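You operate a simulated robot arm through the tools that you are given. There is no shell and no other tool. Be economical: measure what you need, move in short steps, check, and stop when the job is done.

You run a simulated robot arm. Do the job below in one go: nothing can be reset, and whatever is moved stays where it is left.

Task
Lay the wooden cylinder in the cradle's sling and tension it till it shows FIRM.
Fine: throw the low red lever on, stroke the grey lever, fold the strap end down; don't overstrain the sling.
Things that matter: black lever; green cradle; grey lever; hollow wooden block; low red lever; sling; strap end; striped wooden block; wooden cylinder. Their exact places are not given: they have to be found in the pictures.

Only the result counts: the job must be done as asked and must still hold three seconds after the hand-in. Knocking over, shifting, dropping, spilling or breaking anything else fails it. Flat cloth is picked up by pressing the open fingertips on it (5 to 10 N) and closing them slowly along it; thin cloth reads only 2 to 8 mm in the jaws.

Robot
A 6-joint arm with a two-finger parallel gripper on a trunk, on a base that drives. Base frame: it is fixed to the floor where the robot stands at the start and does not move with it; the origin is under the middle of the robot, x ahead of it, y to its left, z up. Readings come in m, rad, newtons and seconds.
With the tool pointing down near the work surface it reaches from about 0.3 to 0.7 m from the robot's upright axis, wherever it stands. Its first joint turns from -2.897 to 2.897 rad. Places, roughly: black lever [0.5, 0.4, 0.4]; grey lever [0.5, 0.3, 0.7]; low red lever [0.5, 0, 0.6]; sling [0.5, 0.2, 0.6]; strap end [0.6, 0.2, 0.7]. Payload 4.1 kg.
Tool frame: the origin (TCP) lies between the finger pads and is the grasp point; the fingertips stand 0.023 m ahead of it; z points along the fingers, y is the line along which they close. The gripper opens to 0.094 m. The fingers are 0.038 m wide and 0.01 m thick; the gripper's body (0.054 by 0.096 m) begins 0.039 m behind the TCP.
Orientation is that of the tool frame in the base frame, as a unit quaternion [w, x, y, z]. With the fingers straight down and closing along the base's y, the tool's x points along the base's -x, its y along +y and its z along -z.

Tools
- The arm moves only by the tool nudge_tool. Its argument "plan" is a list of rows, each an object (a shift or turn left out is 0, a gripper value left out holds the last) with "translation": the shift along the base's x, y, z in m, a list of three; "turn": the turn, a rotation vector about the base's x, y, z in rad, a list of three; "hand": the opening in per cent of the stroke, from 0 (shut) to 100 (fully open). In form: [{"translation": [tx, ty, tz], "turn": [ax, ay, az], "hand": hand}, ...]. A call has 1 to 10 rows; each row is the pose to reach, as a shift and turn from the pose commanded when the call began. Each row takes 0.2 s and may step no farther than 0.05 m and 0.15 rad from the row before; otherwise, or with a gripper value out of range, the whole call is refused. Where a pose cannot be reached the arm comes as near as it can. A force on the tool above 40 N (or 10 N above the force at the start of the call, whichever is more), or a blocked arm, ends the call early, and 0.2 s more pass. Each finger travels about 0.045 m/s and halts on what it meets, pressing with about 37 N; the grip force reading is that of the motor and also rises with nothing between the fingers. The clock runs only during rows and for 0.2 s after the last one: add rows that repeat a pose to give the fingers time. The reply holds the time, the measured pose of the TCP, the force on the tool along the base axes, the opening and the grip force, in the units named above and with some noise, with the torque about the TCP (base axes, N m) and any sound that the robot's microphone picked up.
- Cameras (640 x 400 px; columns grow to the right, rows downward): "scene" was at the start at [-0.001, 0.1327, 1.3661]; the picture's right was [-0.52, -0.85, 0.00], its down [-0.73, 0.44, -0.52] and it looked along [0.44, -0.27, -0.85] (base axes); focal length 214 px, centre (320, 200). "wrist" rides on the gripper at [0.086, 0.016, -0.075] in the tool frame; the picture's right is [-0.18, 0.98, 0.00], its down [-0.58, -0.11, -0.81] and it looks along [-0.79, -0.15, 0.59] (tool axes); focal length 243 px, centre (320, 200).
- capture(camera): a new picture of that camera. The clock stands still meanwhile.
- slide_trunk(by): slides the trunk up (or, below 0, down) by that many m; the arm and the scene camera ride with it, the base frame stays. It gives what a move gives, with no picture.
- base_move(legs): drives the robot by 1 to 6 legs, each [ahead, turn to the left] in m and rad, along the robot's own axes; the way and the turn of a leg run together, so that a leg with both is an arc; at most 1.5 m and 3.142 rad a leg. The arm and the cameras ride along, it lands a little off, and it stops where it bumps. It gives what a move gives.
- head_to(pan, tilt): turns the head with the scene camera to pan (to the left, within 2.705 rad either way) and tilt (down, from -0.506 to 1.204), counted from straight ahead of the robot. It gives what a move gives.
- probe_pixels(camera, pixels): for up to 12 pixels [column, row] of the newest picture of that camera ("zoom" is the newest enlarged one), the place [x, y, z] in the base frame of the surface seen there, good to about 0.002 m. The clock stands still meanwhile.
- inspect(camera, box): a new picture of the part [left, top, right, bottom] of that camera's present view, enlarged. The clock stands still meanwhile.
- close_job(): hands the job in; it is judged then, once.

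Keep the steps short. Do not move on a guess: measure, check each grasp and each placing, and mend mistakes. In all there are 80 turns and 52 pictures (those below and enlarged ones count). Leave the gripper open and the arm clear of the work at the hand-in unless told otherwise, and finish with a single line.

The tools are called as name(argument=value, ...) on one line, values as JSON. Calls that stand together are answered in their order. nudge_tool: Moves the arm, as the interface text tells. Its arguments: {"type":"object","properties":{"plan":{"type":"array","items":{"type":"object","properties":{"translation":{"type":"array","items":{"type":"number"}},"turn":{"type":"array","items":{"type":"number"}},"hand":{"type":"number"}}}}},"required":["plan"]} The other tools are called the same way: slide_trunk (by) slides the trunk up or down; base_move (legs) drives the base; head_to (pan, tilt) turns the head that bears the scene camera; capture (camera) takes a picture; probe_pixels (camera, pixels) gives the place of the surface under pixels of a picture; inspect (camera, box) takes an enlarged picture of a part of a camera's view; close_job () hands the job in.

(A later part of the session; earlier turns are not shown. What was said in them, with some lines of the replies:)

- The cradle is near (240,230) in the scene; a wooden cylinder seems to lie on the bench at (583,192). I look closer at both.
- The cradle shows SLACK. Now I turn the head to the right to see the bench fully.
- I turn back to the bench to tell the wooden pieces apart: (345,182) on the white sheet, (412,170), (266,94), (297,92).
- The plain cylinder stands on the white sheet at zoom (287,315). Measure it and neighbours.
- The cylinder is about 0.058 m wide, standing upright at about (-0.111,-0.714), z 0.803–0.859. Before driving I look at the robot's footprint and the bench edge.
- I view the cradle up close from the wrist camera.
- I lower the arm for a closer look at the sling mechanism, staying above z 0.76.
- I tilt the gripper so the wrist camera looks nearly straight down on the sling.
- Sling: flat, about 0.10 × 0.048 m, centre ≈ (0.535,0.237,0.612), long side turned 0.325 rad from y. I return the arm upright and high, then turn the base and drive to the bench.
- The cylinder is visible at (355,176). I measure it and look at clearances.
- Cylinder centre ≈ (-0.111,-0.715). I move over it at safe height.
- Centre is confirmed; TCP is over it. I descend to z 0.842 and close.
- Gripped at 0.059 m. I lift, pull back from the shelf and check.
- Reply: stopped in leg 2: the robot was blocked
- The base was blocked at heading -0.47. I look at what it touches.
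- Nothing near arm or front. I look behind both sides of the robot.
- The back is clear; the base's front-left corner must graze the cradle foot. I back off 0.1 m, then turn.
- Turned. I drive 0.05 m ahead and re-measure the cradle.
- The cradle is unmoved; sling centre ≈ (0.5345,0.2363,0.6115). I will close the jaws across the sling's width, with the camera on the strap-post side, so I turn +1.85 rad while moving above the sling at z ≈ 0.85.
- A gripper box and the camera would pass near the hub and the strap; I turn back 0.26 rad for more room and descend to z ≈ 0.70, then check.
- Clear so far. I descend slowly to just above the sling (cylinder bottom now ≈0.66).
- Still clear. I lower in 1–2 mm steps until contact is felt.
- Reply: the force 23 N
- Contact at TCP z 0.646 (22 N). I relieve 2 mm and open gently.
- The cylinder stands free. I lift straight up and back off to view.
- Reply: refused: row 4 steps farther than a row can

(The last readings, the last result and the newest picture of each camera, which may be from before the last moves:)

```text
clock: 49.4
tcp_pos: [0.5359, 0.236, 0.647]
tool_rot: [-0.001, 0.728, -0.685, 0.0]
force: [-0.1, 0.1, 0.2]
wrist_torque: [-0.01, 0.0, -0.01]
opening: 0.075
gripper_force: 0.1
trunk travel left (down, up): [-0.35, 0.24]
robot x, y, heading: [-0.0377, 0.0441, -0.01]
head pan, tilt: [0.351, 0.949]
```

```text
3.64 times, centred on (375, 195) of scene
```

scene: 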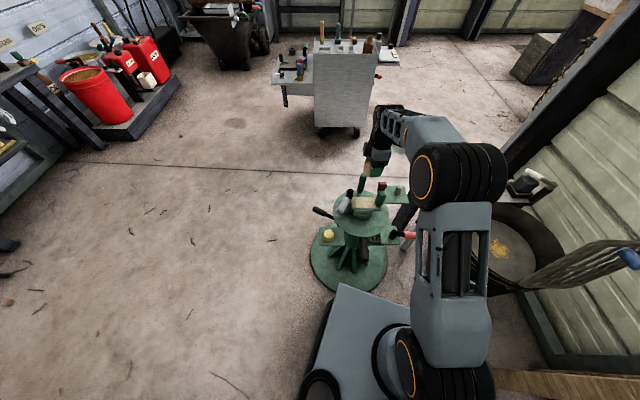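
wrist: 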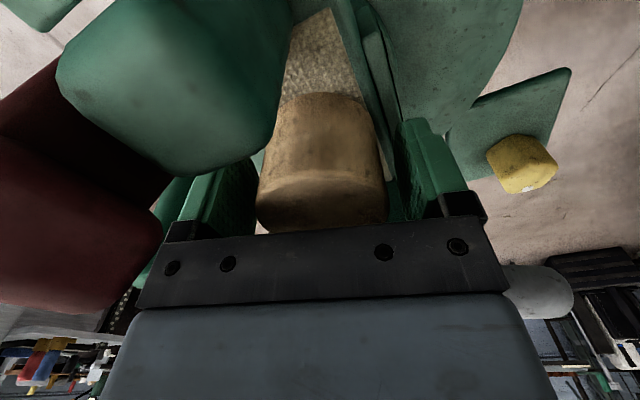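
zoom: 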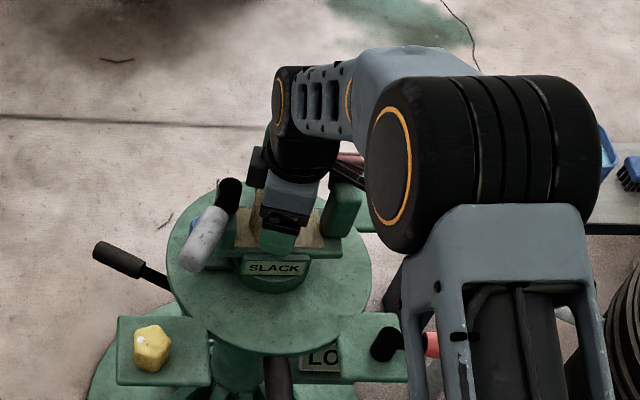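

nudge_tool(plan=[{"translation": [0, 0, 0.03]}, {"translation": [0, 0, 0.07]}, {"translation": [0, 0, 0.11]}, {"translation": [0, 0, 0.15], "turn": [0, 0, -0.14]}, {"translation": [-0.01, -0.03, 0.17], "turn": [0, 0, -0.28]}, {"translation": [-0.03, -0.06, 0.19], "turn": [0, 0, -0.42]}, {"translation": [-0.05, -0.09, 0.2], "turn": [0, 0, -0.56]}, {"translation": [-0.07, -0.12, 0.2], "turn": [0, 0, -0.7]}, {"translation": [-0.09, -0.15, 0.2], "turn": [0, 0, -0.84]}, {"translation": [-0.11, -0.18, 0.2], "turn": [0, 0, -0.98]}])

inspect(camera="scene", box=[310, 140, 440, 250])

```text
clock: 51.6
tcp_pos: [0.425, 0.0555, 0.8471]
tool_rot: [0.0, -0.319, 0.948, -0.001]
force: [0.3, -0.3, 0.6]
wrist_torque: [0.0, 0.02, 0.01]
opening: 0.0752
gripper_force: 0.1
trunk travel left (down, up): [-0.35, 0.24]
robot x, y, heading: [-0.0374, 0.0407, -0.004]
head pan, tilt: [0.351, 0.949]
```

```text
3.64 times, centred on (375, 195) of scene
```

zoom: 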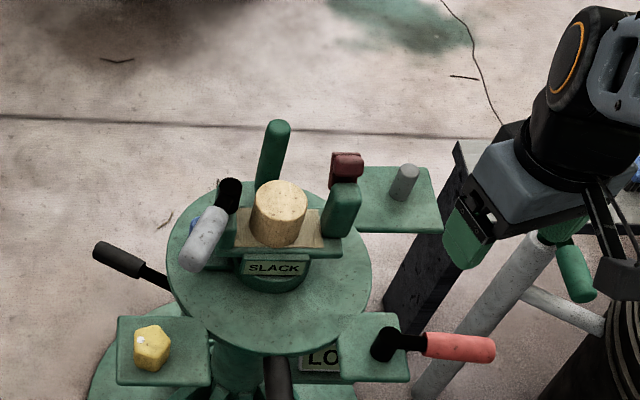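

The cylinder stands in the sling. Now a wrist look at the red lever and the mechanism.

capture(camera="wrist")

```text
17 pictures are left
```

wrist: 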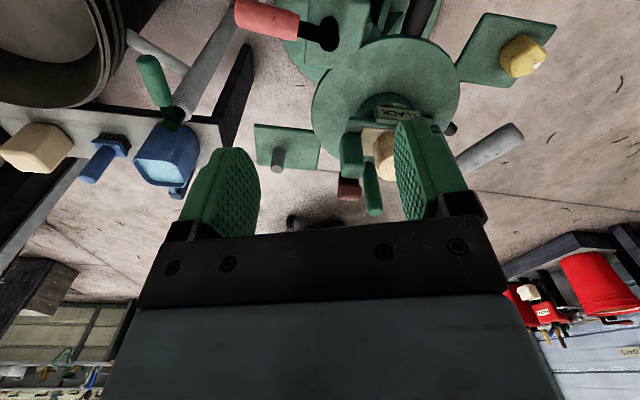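

inspect(camera="scene", box=[370, 210, 430, 250])

probe_pixels(camera="zoom", pixels=[[250, 235], [270, 255], [300, 230], [340, 235], [370, 215], [370, 260], [450, 240], [550, 250], [560, 275], [250, 290], [200, 200], [330, 190]])

```text
10.00 times, centred on (400, 230) of scene
```

zoom: 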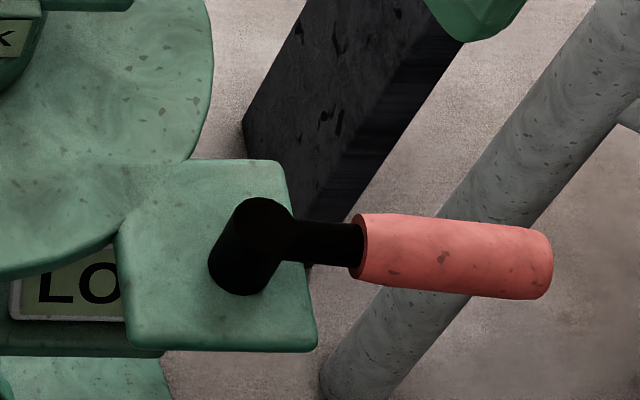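

```text
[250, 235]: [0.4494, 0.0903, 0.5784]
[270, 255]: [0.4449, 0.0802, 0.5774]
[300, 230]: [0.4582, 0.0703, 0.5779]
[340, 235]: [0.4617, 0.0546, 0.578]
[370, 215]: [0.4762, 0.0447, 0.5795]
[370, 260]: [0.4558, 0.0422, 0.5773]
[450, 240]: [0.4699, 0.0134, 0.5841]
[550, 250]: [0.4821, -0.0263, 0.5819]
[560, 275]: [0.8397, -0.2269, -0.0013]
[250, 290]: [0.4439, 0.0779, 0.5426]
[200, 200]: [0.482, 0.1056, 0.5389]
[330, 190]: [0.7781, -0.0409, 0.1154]
```

The red hub is an upright pin at ≈(0.454,0.086), so the lever swings sideways. I check the neighbouring pole and green handle for clearance.

probe_pixels(camera="zoom", pixels=[[570, 120], [600, 50], [480, 220], [400, 320], [460, 20], [330, 60], [530, 240]])

probe_pixels(camera="wrist", pixels=[[155, 85], [172, 118], [190, 100], [220, 60], [160, 150], [275, 20], [240, 90]])

```text
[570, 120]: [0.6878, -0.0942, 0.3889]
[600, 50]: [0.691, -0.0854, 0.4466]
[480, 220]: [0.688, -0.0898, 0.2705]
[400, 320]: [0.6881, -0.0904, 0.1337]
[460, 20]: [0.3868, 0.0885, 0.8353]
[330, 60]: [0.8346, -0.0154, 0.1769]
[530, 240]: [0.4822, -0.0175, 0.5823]
```

```text
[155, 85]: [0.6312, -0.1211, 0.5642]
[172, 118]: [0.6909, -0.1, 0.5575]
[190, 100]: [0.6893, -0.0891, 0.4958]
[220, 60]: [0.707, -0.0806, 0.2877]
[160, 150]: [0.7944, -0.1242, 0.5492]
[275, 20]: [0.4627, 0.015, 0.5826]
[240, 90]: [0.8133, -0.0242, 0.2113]
```

The way is free. I turn the tool to straddle the red handle at ≈(0.470,0.000), jaws closing across it, and stay above first.

nudge_tool(plan=[{"translation": [0.006, -0.007, 0], "turn": [0, 0, 0.14], "hand": 65}, {"translation": [0.012, -0.014, -0.02], "turn": [0, 0, 0.28]}, {"translation": [0.018, -0.021, -0.04], "turn": [0, 0, 0.42]}, {"translation": [0.024, -0.028, -0.06], "turn": [0, 0, 0.56]}, {"translation": [0.03, -0.035, -0.08], "turn": [0, 0, 0.7]}, {"translation": [0.036, -0.042, -0.1], "turn": [0, 0, 0.84]}, {"translation": [0.04, -0.05, -0.12], "turn": [0, 0, 0.98]}, {"translation": [0.045, -0.0555, -0.14], "turn": [0, 0, 1.1]}, {"translation": [0.045, -0.0555, -0.17], "turn": [0, 0, 1.1]}])

capture(camera="wrist")

```text
clock: 53.6
tcp_pos: [0.473, 0.0002, 0.6757]
tool_rot: [0.0, 0.768, -0.64, 0.001]
force: [-0.1, 0.0, 0.9]
wrist_torque: [0.01, -0.01, -0.02]
opening: 0.0607
gripper_force: 0.0
trunk travel left (down, up): [-0.35, 0.24]
robot x, y, heading: [-0.0384, 0.0417, -0.007]
head pan, tilt: [0.351, 0.949]
```

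```text
15 pictures are left
```

wrist: 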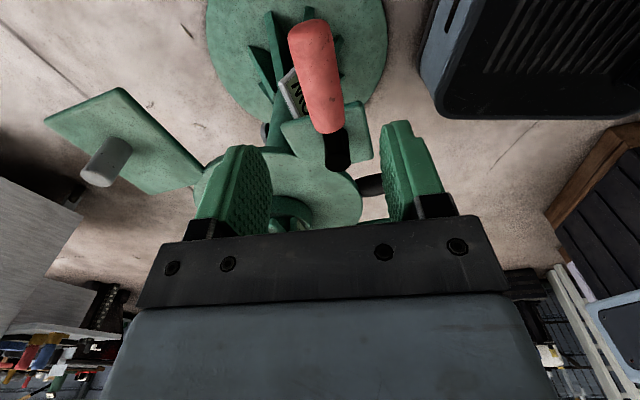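

Aligned. I lower onto the handle and narrow the jaws loosely.

nudge_tool(plan=[{"translation": [-0.002, 0, -0.04]}, {"translation": [-0.002, 0, -0.08]}, {"translation": [-0.002, 0, -0.1]}, {"translation": [-0.002, 0, -0.1], "hand": 40}, {"translation": [-0.002, 0, -0.1], "hand": 36}])

```text
clock: 54.8
tcp_pos: [0.4689, 0.001, 0.5753]
tool_rot: [0.0, 0.768, -0.64, 0.0]
force: [1.3, -0.5, -0.5]
wrist_torque: [-0.02, 0.03, 0.02]
opening: 0.0345
gripper_force: 0.4
trunk travel left (down, up): [-0.35, 0.24]
robot x, y, heading: [-0.0362, 0.0411, -0.01]
head pan, tilt: [0.351, 0.949]
```

I try a gentle swing toward the robot (−x) and watch the force.

nudge_tool(plan=[{"translation": [-0.0086, -0.0012, 0], "turn": [0, 0, -0.1]}, {"translation": [-0.013, -0.0014, 0], "turn": [0, 0, -0.15]}, {"translation": [-0.0177, -0.0015, 0], "turn": [0, 0, -0.2]}])

```text
clock: 55.6
tcp_pos: [0.4497, 0.0001, 0.5765]
tool_rot: [0.001, -0.7, 0.714, 0.0]
force: [1.2, 1.1, -1.2]
wrist_torque: [-0.03, 0.0, -0.04]
opening: 0.0343
gripper_force: 0.6
trunk travel left (down, up): [-0.35, 0.24]
robot x, y, heading: [-0.0387, 0.0418, -0.008]
head pan, tilt: [0.351, 0.949]
```

It moves with little force. I continue the arc.

nudge_tool(plan=[{"translation": [-0.0137, 0.0013, 0], "turn": [0, 0, -0.14]}, {"translation": [-0.0255, 0.0043, 0], "turn": [0, 0, -0.28]}, {"translation": [-0.0369, 0.0089, 0], "turn": [0, 0, -0.42]}, {"translation": [-0.0474, 0.015, 0], "turn": [0, 0, -0.56]}])

inspect(camera="scene", box=[310, 140, 440, 250])

```text
clock: 56.6
tcp_pos: [0.4031, 0.0162, 0.5742]
tool_rot: [0.0, -0.475, 0.88, -0.001]
force: [1.5, -0.9, 0.3]
wrist_torque: [-0.02, -0.04, -0.02]
opening: 0.0341
gripper_force: 0.7
trunk travel left (down, up): [-0.35, 0.24]
robot x, y, heading: [-0.033, 0.0431, -0.012]
head pan, tilt: [0.351, 0.949]
```

```text
3.64 times, centred on (375, 195) of scene
```

zoom: 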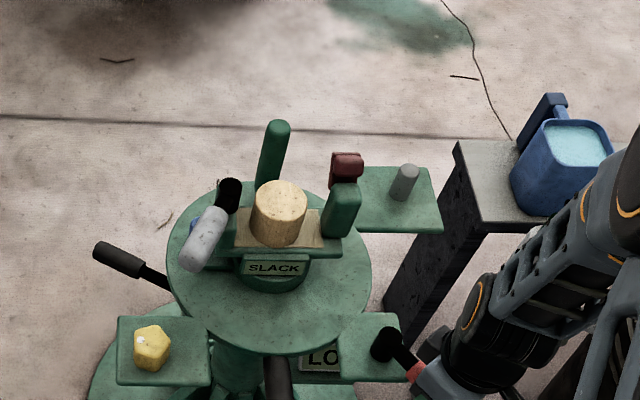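

The lever follows. I go on to find its stop.

nudge_tool(plan=[{"translation": [-0.0096, 0.0075, 0], "turn": [0, 0, -0.14]}, {"translation": [-0.0181, 0.0163, 0], "turn": [0, 0, -0.28]}])

```text
clock: 57.2
tcp_pos: [0.3953, 0.0267, 0.5781]
tool_rot: [0.013, -0.352, 0.936, -0.006]
force: [17.2, -21.2, -4.7]
wrist_torque: [0.23, -0.31, 0.49]
opening: 0.046
gripper_force: 13.5
trunk travel left (down, up): [-0.35, 0.24]
robot x, y, heading: [-0.0345, 0.0452, -0.014]
head pan, tilt: [0.351, 0.949]
stopped in row 2: the force on the tool passed its limit (the readings are from after the stop); the commanded pose is now the measured one
```

A stop at ≈ −134° (55° throw). I ease off, open and lift.

nudge_tool(plan=[{"translation": [0.004, -0.004, -0.002]}, {"translation": [0.004, -0.004, -0.002], "hand": 60}, {"translation": [0.004, -0.004, -0.002], "hand": 70}, {"translation": [0.004, -0.004, -0.002], "hand": 70}])

nudge_tool(plan=[{"translation": [0, 0, 0.04]}, {"translation": [0, 0, 0.08]}, {"translation": [0, 0, 0.12]}, {"translation": [0, 0, 0.16]}, {"translation": [0, 0, 0.2]}, {"translation": [0, 0, 0.24]}])

inspect(camera="scene", box=[310, 140, 440, 250])

```text
clock: 58.2
tcp_pos: [0.395, 0.0258, 0.5759]
tool_rot: [0.008, -0.353, 0.936, -0.004]
force: [0.3, 0.6, 0.0]
wrist_torque: [-0.01, -0.01, 0.01]
opening: 0.0659
gripper_force: 0.1
trunk travel left (down, up): [-0.35, 0.24]
robot x, y, heading: [-0.0341, 0.0441, -0.007]
head pan, tilt: [0.351, 0.949]
```

```text
clock: 59.6
tcp_pos: [0.394, 0.0235, 0.8137]
tool_rot: [0.008, -0.352, 0.936, -0.003]
force: [-0.6, 0.2, -0.3]
wrist_torque: [0.02, 0.0, 0.04]
opening: 0.0658
gripper_force: 0.0
trunk travel left (down, up): [-0.35, 0.24]
robot x, y, heading: [-0.037, 0.0437, -0.013]
head pan, tilt: [0.351, 0.949]
```

```text
3.64 times, centred on (375, 195) of scene
```

zoom: 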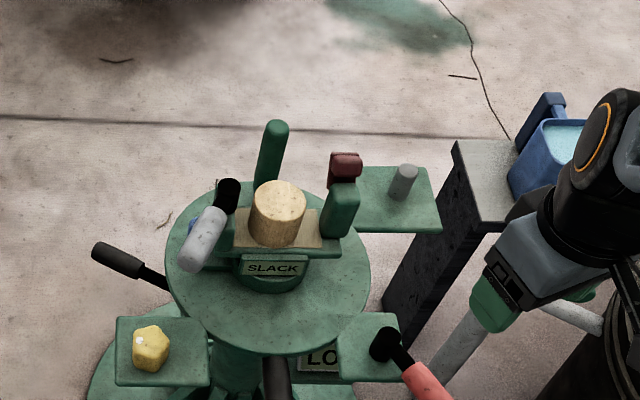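

The red lever is thrown; sign still SLACK. Now I move over the grey handle (≈(0.43,0.307), axis z ≈0.682) with the jaws across it.

nudge_tool(plan=[{"translation": [0.005, 0.04, 0.01], "turn": [0, 0, -0.11], "hand": 70}, {"translation": [0.01, 0.08, 0.01], "turn": [0, 0, -0.22]}, {"translation": [0.015, 0.12, 0.01], "turn": [0, 0, -0.33]}, {"translation": [0.02, 0.16, 0.0], "turn": [0, 0, -0.44]}, {"translation": [0.025, 0.2, 0.0], "turn": [0, 0, -0.55]}, {"translation": [0.03, 0.24, 0.0], "turn": [0, 0, -0.66]}, {"translation": [0.036, 0.2835, 0.0], "turn": [0, 0, -0.78]}, {"translation": [0.036, 0.2835, -0.04], "turn": [0, 0, -0.78]}])

capture(camera="wrist")

```text
clock: 61.4
tcp_pos: [0.4338, 0.3075, 0.7771]
tool_rot: [0.006, 0.03, 1.0, -0.007]
force: [0.2, 0.2, 0.3]
wrist_torque: [0.0, -0.06, 0.05]
opening: 0.0656
gripper_force: 0.0
trunk travel left (down, up): [-0.35, 0.24]
robot x, y, heading: [-0.0384, 0.0406, -0.011]
head pan, tilt: [0.351, 0.949]
```

```text
12 pictures are left
```

wrist: 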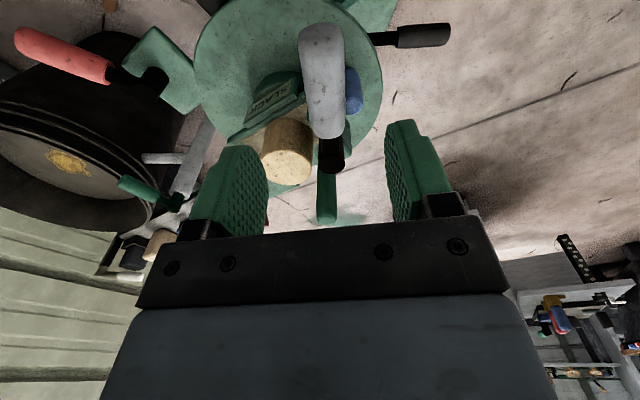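

Centred over the handle. I lower and narrow the jaws loosely.

nudge_tool(plan=[{"translation": [-0.003, 0, -0.04]}, {"translation": [-0.003, 0, -0.08]}, {"translation": [-0.003, 0, -0.093]}, {"translation": [-0.003, 0, -0.093], "hand": 45}, {"translation": [-0.003, 0, -0.093], "hand": 42}])

nudge_tool(plan=[{"translation": [0.0, 0.006, 0]}, {"translation": [0.001, 0.012, 0], "turn": [0, 0, -0.08]}, {"translation": [0.002, 0.018, 0], "turn": [0, 0, -0.16]}])

```text
clock: 62.6
tcp_pos: [0.43, 0.3078, 0.6834]
tool_rot: [0.006, 0.03, 1.0, -0.007]
force: [0.7, -0.3, -0.2]
wrist_torque: [-0.03, 0.02, -0.04]
opening: 0.0396
gripper_force: 0.0
trunk travel left (down, up): [-0.35, 0.24]
robot x, y, heading: [-0.0375, 0.0417, -0.009]
head pan, tilt: [0.351, 0.949]
```

```text
clock: 63.4
tcp_pos: [0.429, 0.3258, 0.6841]
tool_rot: [0.006, 0.11, 0.994, -0.008]
force: [0.1, -0.5, 0.3]
wrist_torque: [-0.03, -0.02, -0.02]
opening: 0.0398
gripper_force: 0.5
trunk travel left (down, up): [-0.35, 0.24]
robot x, y, heading: [-0.0375, 0.0438, -0.008]
head pan, tilt: [0.351, 0.949]
```

It moves freely toward +y. I continue the arc, watching force and sound.

nudge_tool(plan=[{"translation": [0.0065, 0.0137, 0], "turn": [0, 0, -0.14]}, {"translation": [0.0137, 0.0254, 0], "turn": [0, 0, -0.28]}, {"translation": [0.0216, 0.0348, 0], "turn": [0, 0, -0.42]}])

inspect(camera="scene", box=[310, 140, 440, 250])

```text
clock: 64.2
tcp_pos: [0.4517, 0.3603, 0.6837]
tool_rot: [0.004, 0.316, 0.949, -0.008]
force: [0.1, -0.1, -0.6]
wrist_torque: [-0.02, -0.02, -0.01]
opening: 0.0391
gripper_force: 0.1
trunk travel left (down, up): [-0.35, 0.24]
robot x, y, heading: [-0.0361, 0.0412, -0.014]
head pan, tilt: [0.351, 0.949]
```

```text
3.64 times, centred on (375, 195) of scene
```

zoom: 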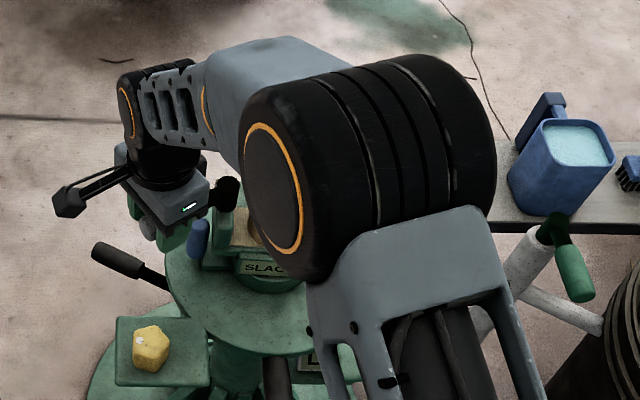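

nudge_tool(plan=[{"translation": [0.009, 0.0082, 0], "turn": [0, 0, -0.14]}, {"translation": [0.0191, 0.015, 0], "turn": [0, 0, -0.28]}, {"translation": [0.0301, 0.0203, 0], "turn": [0, 0, -0.42]}, {"translation": [0.0417, 0.0241, 0], "turn": [0, 0, -0.56]}])

```text
clock: 65.2
tcp_pos: [0.4925, 0.3845, 0.682]
tool_rot: [0.0, 0.565, 0.825, -0.011]
force: [-12.1, -10.8, -2.1]
wrist_torque: [-0.02, -0.03, 0.39]
opening: 0.0462
gripper_force: 7.8
trunk travel left (down, up): [-0.35, 0.24]
robot x, y, heading: [-0.0408, 0.0438, -0.008]
head pan, tilt: [0.351, 0.949]
```

A stop near 110°. Now the return stroke along the same arc.

nudge_tool(plan=[{"translation": [-0.0116, -0.0038, 0], "turn": [0, 0, 0.14], "hand": 42}, {"translation": [-0.0226, -0.0091, 0], "turn": [0, 0, 0.28]}, {"translation": [-0.0327, -0.0159, 0], "turn": [0, 0, 0.42]}, {"translation": [-0.0417, -0.0241, 0], "turn": [0, 0, 0.56]}, {"translation": [-0.0505, -0.0347, 0], "turn": [0, 0, 0.7]}, {"translation": [-0.0574, -0.0465, 0], "turn": [0, 0, 0.84]}, {"translation": [-0.0625, -0.0593, 0], "turn": [0, 0, 0.98]}, {"translation": [-0.0654, -0.0727, 0], "turn": [0, 0, 1.12]}, {"translation": [-0.066, -0.0788, 0], "turn": [0, 0, 1.2]}])

inspect(camera="scene", box=[310, 140, 440, 250])

```text
clock: 67.2
tcp_pos: [0.4279, 0.3077, 0.6824]
tool_rot: [0.006, -0.002, 1.0, -0.007]
force: [0.3, 2.0, 0.2]
wrist_torque: [-0.01, 0.01, 0.02]
opening: 0.04
gripper_force: 1.0
trunk travel left (down, up): [-0.35, 0.24]
robot x, y, heading: [-0.0388, 0.0468, -0.006]
head pan, tilt: [0.351, 0.949]
```

```text
3.64 times, centred on (375, 195) of scene
```

zoom: 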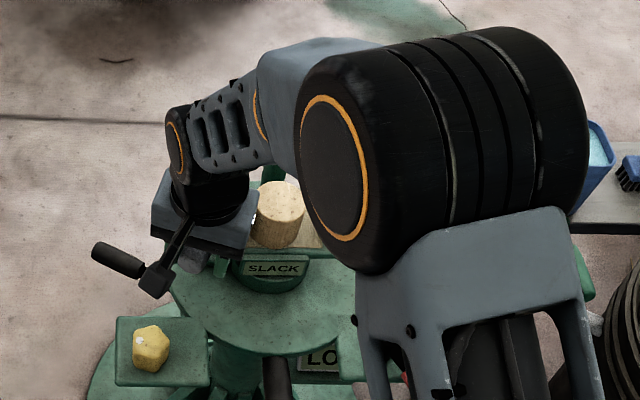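

Still SLACK. I make another full stroke with less slack, a bit further into the stop.

nudge_tool(plan=[{"translation": [0.0006, 0.0061, 0], "turn": [0, 0, -0.08], "hand": 36}, {"translation": [0.0035, 0.0195, 0], "turn": [0, 0, -0.22]}, {"translation": [0.0086, 0.0323, 0], "turn": [0, 0, -0.36]}, {"translation": [0.0155, 0.0441, 0], "turn": [0, 0, -0.5]}, {"translation": [0.0243, 0.0547, 0], "turn": [0, 0, -0.64]}, {"translation": [0.0333, 0.0629, 0], "turn": [0, 0, -0.78]}, {"translation": [0.0434, 0.0697, 0], "turn": [0, 0, -0.92]}, {"translation": [0.0544, 0.075, 0], "turn": [0, 0, -1.06]}])

nudge_tool(plan=[{"translation": [0.006, 0.002, 0], "turn": [0, 0, -0.07]}, {"translation": [0.012, 0.004, 0], "turn": [0, 0, -0.14]}, {"translation": [0.018, 0.005, 0], "turn": [0, 0, -0.2]}])

```text
clock: 69.0
tcp_pos: [0.4805, 0.3841, 0.6833]
tool_rot: [0.002, 0.506, 0.863, -0.008]
force: [0.3, -0.5, 0.0]
wrist_torque: [-0.02, -0.01, 0.02]
opening: 0.0339
gripper_force: 0.0
trunk travel left (down, up): [-0.35, 0.24]
robot x, y, heading: [-0.0392, 0.043, -0.008]
head pan, tilt: [0.351, 0.949]
```

```text
clock: 69.8
tcp_pos: [0.4984, 0.3868, 0.683]
tool_rot: [0.001, 0.588, 0.809, -0.01]
force: [-15.5, -5.0, -3.3]
wrist_torque: [0.16, -0.01, 0.25]
opening: 0.0411
gripper_force: 8.0
trunk travel left (down, up): [-0.35, 0.24]
robot x, y, heading: [-0.0381, 0.0424, -0.007]
head pan, tilt: [0.351, 0.949]
```

Firm stop at ≈108°. I swing back, then test gently whether the lever travels past its rest on the −y side.

nudge_tool(plan=[{"translation": [-0.009, -0.003, 0], "turn": [0, 0, 0.1], "hand": 36}, {"translation": [-0.018, -0.005, 0], "turn": [0, 0, 0.2]}, {"translation": [-0.029, -0.0103, 0], "turn": [0, 0, 0.34]}, {"translation": [-0.0391, -0.0171, 0], "turn": [0, 0, 0.48]}, {"translation": [-0.0481, -0.0253, 0], "turn": [0, 0, 0.62]}, {"translation": [-0.0569, -0.0359, 0], "turn": [0, 0, 0.76]}, {"translation": [-0.0638, -0.0477, 0], "turn": [0, 0, 0.9]}, {"translation": [-0.0689, -0.0605, 0], "turn": [0, 0, 1.04]}, {"translation": [-0.0718, -0.0739, 0], "turn": [0, 0, 1.18]}, {"translation": [-0.0724, -0.08, 0], "turn": [0, 0, 1.26]}])

nudge_tool(plan=[{"translation": [0, -0.006, 0], "turn": [0, 0, 0.07]}, {"translation": [0.0005, -0.0122, 0], "turn": [0, 0, 0.14]}, {"translation": [0.0012, -0.018, 0], "turn": [0, 0, 0.21]}])

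```text
clock: 72.0
tcp_pos: [0.4279, 0.3088, 0.6838]
tool_rot: [0.007, -0.001, 1.0, -0.007]
force: [-0.5, 14.9, -2.0]
wrist_torque: [0.0, -0.19, -0.28]
opening: 0.0404
gripper_force: 7.0
trunk travel left (down, up): [-0.35, 0.24]
robot x, y, heading: [-0.039, 0.0415, -0.01]
head pan, tilt: [0.351, 0.949]
```

```text
clock: 72.8
tcp_pos: [0.4279, 0.289, 0.6815]
tool_rot: [0.005, -0.105, 0.994, -0.007]
force: [-10.3, 25.2, -0.8]
wrist_torque: [0.06, 0.09, -0.42]
opening: 0.0458
gripper_force: 13.3
trunk travel left (down, up): [-0.35, 0.24]
robot x, y, heading: [-0.0362, 0.0413, -0.005]
head pan, tilt: [0.351, 0.949]
```

That is the other stop. I ease off, open and retreat a little to read the sign.

nudge_tool(plan=[{"translation": [0, 0.01, 0], "turn": [0, 0, -0.1]}, {"translation": [0, 0.016, 0], "turn": [0, 0, -0.18], "hand": 60}, {"translation": [0, 0.016, 0], "turn": [0, 0, -0.18], "hand": 60}])

inspect(camera="scene", box=[310, 140, 440, 250])

```text
clock: 73.6
tcp_pos: [0.428, 0.3044, 0.6829]
tool_rot: [0.006, -0.015, 1.0, -0.007]
force: [0.0, 0.9, 0.1]
wrist_torque: [0.02, -0.02, -0.03]
opening: 0.0562
gripper_force: 0.1
trunk travel left (down, up): [-0.35, 0.24]
robot x, y, heading: [-0.0342, 0.0459, -0.012]
head pan, tilt: [0.351, 0.949]
```

```text
3.64 times, centred on (375, 195) of scene
```

zoom: 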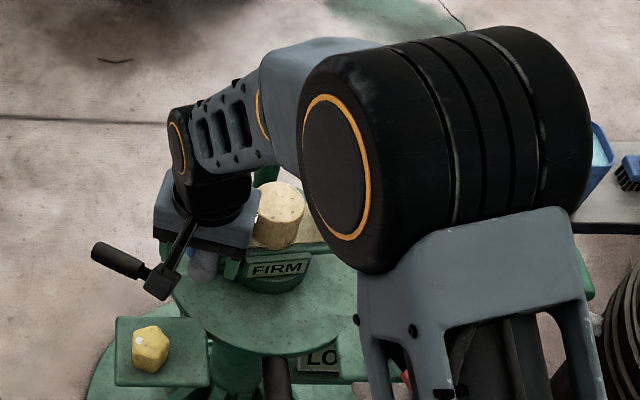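

FIRM shows. I lift off the lever and go to look at the strap end.

nudge_tool(plan=[{"translation": [0, 0, 0.04], "hand": 60}, {"translation": [0, 0, 0.08]}, {"translation": [0, 0, 0.12]}, {"translation": [0, 0, 0.16]}, {"translation": [-0.01, -0.04, 0.17]}, {"translation": [-0.02, -0.085, 0.17]}, {"translation": [-0.03, -0.13, 0.17]}, {"translation": [-0.04, -0.175, 0.17]}, {"translation": [-0.04, -0.22, 0.17]}, {"translation": [-0.04, -0.26, 0.17]}])

inspect(camera="scene", box=[335, 160, 415, 215])

probe_pixels(camera="zoom", pixels=[[394, 138], [390, 105], [330, 170], [370, 215], [410, 150], [420, 112], [372, 118], [400, 200], [350, 215], [450, 200], [390, 160]])

```text
clock: 75.8
tcp_pos: [0.3898, 0.0435, 0.854]
tool_rot: [0.005, -0.015, 1.0, -0.007]
force: [0.0, -0.2, 0.9]
wrist_torque: [-0.01, 0.01, 0.0]
opening: 0.0562
gripper_force: 0.0
trunk travel left (down, up): [-0.35, 0.24]
robot x, y, heading: [-0.0391, 0.039, -0.011]
head pan, tilt: [0.351, 0.949]
```

```text
7.27 times, centred on (375, 188) of scene
```

zoom: 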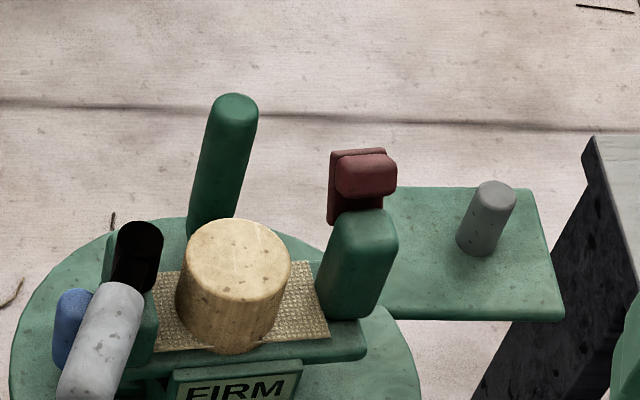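

```text
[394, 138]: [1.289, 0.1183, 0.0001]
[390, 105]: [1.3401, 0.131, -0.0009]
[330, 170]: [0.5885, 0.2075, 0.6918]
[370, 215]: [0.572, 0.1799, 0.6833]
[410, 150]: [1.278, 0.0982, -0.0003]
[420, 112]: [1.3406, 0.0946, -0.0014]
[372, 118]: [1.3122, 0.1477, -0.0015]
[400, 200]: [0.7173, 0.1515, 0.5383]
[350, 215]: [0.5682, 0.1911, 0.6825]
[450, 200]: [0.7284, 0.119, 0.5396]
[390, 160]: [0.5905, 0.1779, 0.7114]
```

probe_pixels(camera="zoom", pixels=[[335, 155], [335, 215], [370, 155], [345, 175], [385, 175], [365, 195], [375, 205], [345, 205], [340, 225], [380, 230], [360, 285], [335, 310]])

inspect(camera="wrist", box=[220, 0, 420, 130])

```text
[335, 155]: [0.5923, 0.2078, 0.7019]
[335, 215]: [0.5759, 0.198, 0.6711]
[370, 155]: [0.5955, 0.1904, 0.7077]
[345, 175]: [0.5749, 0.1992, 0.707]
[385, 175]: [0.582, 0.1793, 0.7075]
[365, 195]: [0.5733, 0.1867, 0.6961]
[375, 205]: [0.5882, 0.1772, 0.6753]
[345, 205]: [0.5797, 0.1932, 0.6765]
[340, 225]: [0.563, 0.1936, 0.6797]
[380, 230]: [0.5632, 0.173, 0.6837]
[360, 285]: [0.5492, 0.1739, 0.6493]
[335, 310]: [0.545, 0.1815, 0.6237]
```

```text
3.08 times, centred on (320, 65) of wrist
```

zoom: 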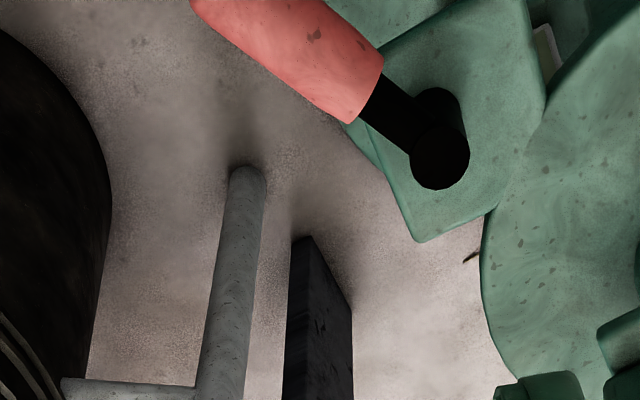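

The strap end is a maroon tab beside the post's far (+x) side, leaning outward from z≈0.67 to 0.71. I bring the closed jaws above it, turned along the sling, to see it with the wrist camera.

nudge_tool(plan=[{"translation": [0.01, 0.0, 0.0], "turn": [0, 0, 0.14], "hand": 60}, {"translation": [0.03, 0.01, 0.0], "turn": [0, 0, 0.28]}, {"translation": [0.05, 0.02, 0.0], "turn": [0, 0, 0.42]}, {"translation": [0.07, 0.035, 0.0], "turn": [0, 0, 0.56]}, {"translation": [0.09, 0.05, 0.0], "turn": [0, 0, 0.7]}, {"translation": [0.105, 0.065, 0], "turn": [0, 0, 0.84]}, {"translation": [0.12, 0.08, 0], "turn": [0, 0, 0.98]}, {"translation": [0.13, 0.095, 0], "turn": [0, 0, 1.12]}, {"translation": [0.145, 0.115, 0], "turn": [0, 0, 1.26]}, {"translation": [0.16, 0.137, 0], "turn": [0, 0, 1.4]}])

nudge_tool(plan=[{"translation": [0.005, 0.0, -0.01], "turn": [0, 0, 0.14], "hand": 60}, {"translation": [0.01, 0.0, -0.02], "turn": [0, 0, 0.28]}, {"translation": [0.015, 0.0, -0.03], "turn": [0, 0, 0.42]}, {"translation": [0.02, 0.0, -0.04], "turn": [0, 0, 0.53]}])

inspect(camera="wrist", box=[160, 0, 480, 200])

```text
clock: 78.0
tcp_pos: [0.5449, 0.1821, 0.853]
tool_rot: [0.009, -0.657, 0.754, -0.001]
force: [0.2, -0.2, -0.8]
wrist_torque: [0.02, 0.0, 0.0]
opening: 0.0563
gripper_force: 0.1
trunk travel left (down, up): [-0.35, 0.24]
robot x, y, heading: [-0.0363, 0.043, -0.01]
head pan, tilt: [0.351, 0.949]
```

```text
clock: 79.0
tcp_pos: [0.5664, 0.1805, 0.8139]
tool_rot: [-0.009, 0.832, -0.555, -0.001]
force: [0.3, -0.3, -0.8]
wrist_torque: [-0.03, -0.01, -0.01]
opening: 0.0564
gripper_force: 0.1
trunk travel left (down, up): [-0.35, 0.24]
robot x, y, heading: [-0.034, 0.0435, -0.014]
head pan, tilt: [0.351, 0.949]
```

```text
2.00 times, centred on (320, 100) of wrist
```

zoom: 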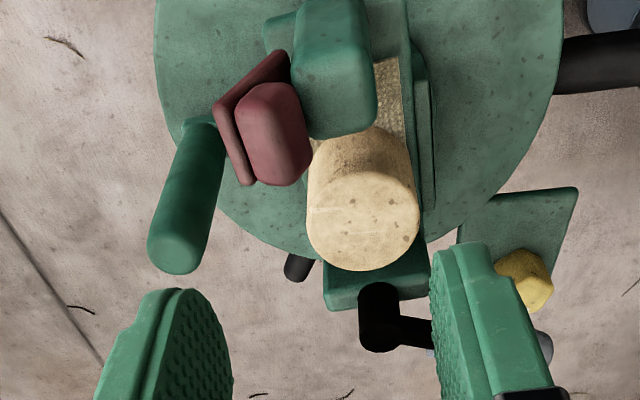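

The tab hangs on the post's +x side with a grip facing the sling; it should fold outward and down. I close the jaws and come down behind it at (0.557,0.177), above the post top (0.683).

nudge_tool(plan=[{"translation": [-0.0092, -0.0031, 0], "hand": 0}, {"translation": [-0.0092, -0.0031, 0], "hand": 0}, {"translation": [-0.0092, -0.0031, 0], "hand": 0}, {"translation": [-0.0092, -0.0031, -0.04]}, {"translation": [-0.0092, -0.0031, -0.08]}, {"translation": [-0.0092, -0.0031, -0.096]}])

nudge_tool(plan=[{"translation": [0.0047, 0.0016, 0]}, {"translation": [0.0095, 0.0032, 0]}, {"translation": [0.0142, 0.0047, 0]}])

```text
clock: 80.4
tcp_pos: [0.5575, 0.1777, 0.7172]
tool_rot: [-0.009, 0.831, -0.556, -0.002]
force: [1.1, 0.5, 0.0]
wrist_torque: [0.02, 0.03, 0.0]
opening: 0.0
gripper_force: 37.0
trunk travel left (down, up): [-0.35, 0.24]
robot x, y, heading: [-0.0349, 0.043, -0.012]
head pan, tilt: [0.351, 0.949]
```

```text
clock: 81.2
tcp_pos: [0.5738, 0.1835, 0.7171]
tool_rot: [-0.008, 0.831, -0.557, -0.001]
force: [-0.1, 0.1, -0.3]
wrist_torque: [-0.03, -0.01, 0.02]
opening: 0.0
gripper_force: 37.4
trunk travel left (down, up): [-0.35, 0.24]
robot x, y, heading: [-0.0349, 0.0425, -0.015]
head pan, tilt: [0.351, 0.949]
```

Little force; the tab seems to give. I continue outward and down.

nudge_tool(plan=[{"translation": [0.0076, 0.0025, -0.001]}, {"translation": [0.0142, 0.0047, -0.005]}, {"translation": [0.0209, 0.007, -0.01]}])

inspect(camera="scene", box=[335, 150, 415, 215])

```text
clock: 82.0
tcp_pos: [0.5943, 0.1919, 0.7076]
tool_rot: [-0.009, 0.831, -0.557, -0.003]
force: [-14.1, -4.2, 9.2]
wrist_torque: [0.05, 0.27, 0.26]
opening: 0.0
gripper_force: 37.3
trunk travel left (down, up): [-0.35, 0.24]
robot x, y, heading: [-0.0404, 0.0417, -0.01]
head pan, tilt: [0.351, 0.949]
```

```text
6.15 times, centred on (375, 182) of scene
```

zoom: 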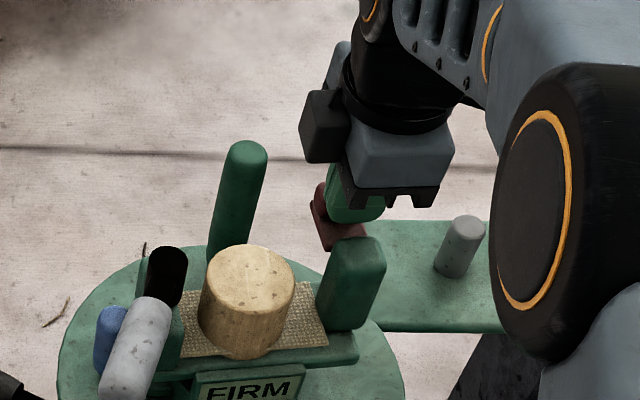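

The tab has swung outward (≈15 N). I press on, mostly downward.

nudge_tool(plan=[{"translation": [0.0, 0.0, 0.004]}, {"translation": [0.0057, 0.0019, 0.002]}, {"translation": [0.0114, 0.0038, 0.0]}, {"translation": [0.0133, 0.0044, -0.006]}, {"translation": [0.0133, 0.0044, -0.012]}])

```text
clock: 82.8
tcp_pos: [0.597, 0.1908, 0.7076]
tool_rot: [-0.002, 0.831, -0.557, -0.008]
force: [-17.1, -6.8, 11.2]
wrist_torque: [0.06, 0.36, 0.33]
opening: 0.0
gripper_force: 36.9
trunk travel left (down, up): [-0.35, 0.24]
robot x, y, heading: [-0.0399, 0.0419, -0.011]
head pan, tilt: [0.351, 0.949]
stopped in row 3: the force on the tool passed its limit (the readings are from after the stop); the commanded pose is now the measured one
```

Blocked outward at ~18 N. I back away and look at the tab's new state.

nudge_tool(plan=[{"translation": [-0.006, -0.002, 0.004]}, {"translation": [-0.012, -0.004, 0.03]}, {"translation": [-0.018, -0.006, 0.07]}, {"translation": [-0.03, -0.01, 0.107]}])

inspect(camera="wrist", box=[220, 0, 400, 112])

probe_pixels(camera="zoom", pixels=[[100, 130], [130, 140], [150, 170], [120, 200], [180, 130], [200, 180], [150, 220], [180, 230], [220, 120], [260, 150], [200, 90], [100, 170]])

```text
clock: 83.8
tcp_pos: [0.5669, 0.1826, 0.8113]
tool_rot: [-0.003, 0.831, -0.557, -0.006]
force: [0.7, -0.4, 0.1]
wrist_torque: [-0.01, 0.0, -0.02]
opening: 0.0
gripper_force: 36.7
trunk travel left (down, up): [-0.35, 0.24]
robot x, y, heading: [-0.0394, 0.0475, -0.011]
head pan, tilt: [0.351, 0.949]
```

```text
3.56 times, centred on (310, 56) of wrist
```

zoom: 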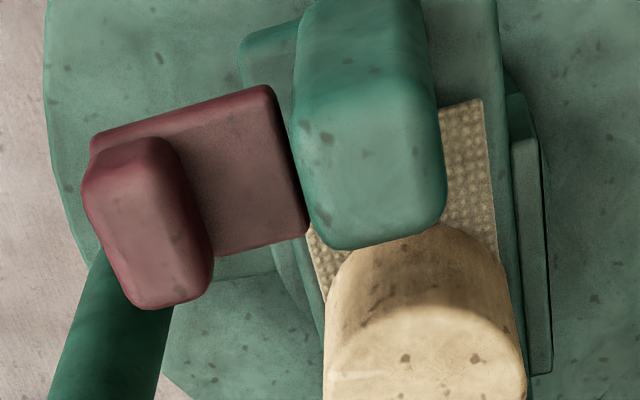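

```text
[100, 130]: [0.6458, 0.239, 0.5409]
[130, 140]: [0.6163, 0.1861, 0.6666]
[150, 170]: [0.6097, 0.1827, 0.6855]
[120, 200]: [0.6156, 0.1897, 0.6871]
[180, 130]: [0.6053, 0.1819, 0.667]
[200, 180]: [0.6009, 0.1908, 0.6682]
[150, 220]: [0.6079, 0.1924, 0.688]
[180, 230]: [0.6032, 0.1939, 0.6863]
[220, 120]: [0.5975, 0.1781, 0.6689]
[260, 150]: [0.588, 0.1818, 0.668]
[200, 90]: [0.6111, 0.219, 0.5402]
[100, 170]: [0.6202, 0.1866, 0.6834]
```

The tab now lies level (z≈0.668) with the grip on top. I press down lightly on the grip to make sure it is fully down.

nudge_tool(plan=[{"translation": [0.043, 0.008, 0]}, {"translation": [0.043, 0.008, -0.04]}, {"translation": [0.043, 0.008, -0.08]}, {"translation": [0.043, 0.008, -0.096]}, {"translation": [0.043, 0.008, -0.102]}, {"translation": [0.043, 0.008, -0.105]}])

```text
clock: 85.2
tcp_pos: [0.6116, 0.1897, 0.71]
tool_rot: [-0.006, 0.831, -0.556, -0.005]
force: [3.6, -1.7, 16.1]
wrist_torque: [-0.12, -0.03, -0.09]
opening: 0.0
gripper_force: 37.0
trunk travel left (down, up): [-0.35, 0.24]
robot x, y, heading: [-0.0393, 0.0415, -0.013]
head pan, tilt: [0.351, 0.949]
```

It bears 16 N without giving: fully folded. I lift, retreat and open the gripper, then check everything.

nudge_tool(plan=[{"translation": [0, 0, 0.04]}, {"translation": [0, 0, 0.08]}, {"translation": [0, 0, 0.12]}, {"translation": [-0.02, -0.02, 0.16], "hand": 100}, {"translation": [-0.05, -0.05, 0.18], "hand": 100}, {"translation": [-0.085, -0.08, 0.19], "hand": 100}, {"translation": [-0.12, -0.11, 0.2], "hand": 100}, {"translation": [-0.155, -0.14, 0.2], "hand": 100}, {"translation": [-0.19, -0.17, 0.2], "hand": 100}, {"translation": [-0.22, -0.2, 0.2], "hand": 100}])

inspect(camera="scene", box=[310, 150, 440, 250])

```text
clock: 87.3
tcp_pos: [0.392, -0.0092, 0.9077]
tool_rot: [-0.002, 0.831, -0.556, -0.007]
force: [0.3, -0.8, 0.3]
wrist_torque: [-0.02, -0.01, 0.0]
opening: 0.0938
gripper_force: 0.0
trunk travel left (down, up): [-0.35, 0.24]
robot x, y, heading: [-0.0377, 0.0416, -0.009]
head pan, tilt: [0.351, 0.949]
```

```text
4.00 times, centred on (375, 200) of scene
```

zoom: 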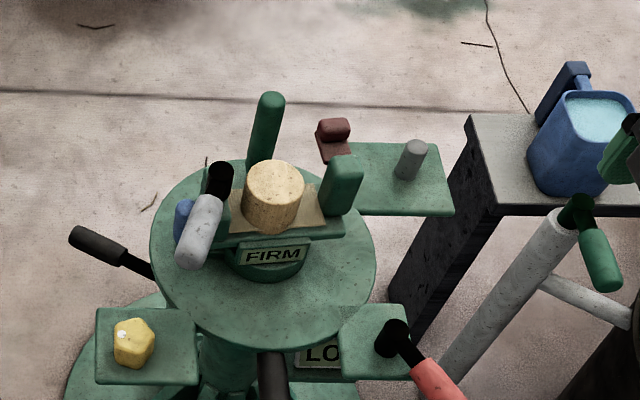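

The cylinder stands in the sling, the sign shows FIRM, the red lever is thrown, the strap end is down and the arm is clear. I hand in.

close_job()

```text
The job is handed in.
```

The wooden cylinder stands upright in the sling, the sign shows FIRM, the red lever is thrown, the strap end is folded down, and the job is handed in.
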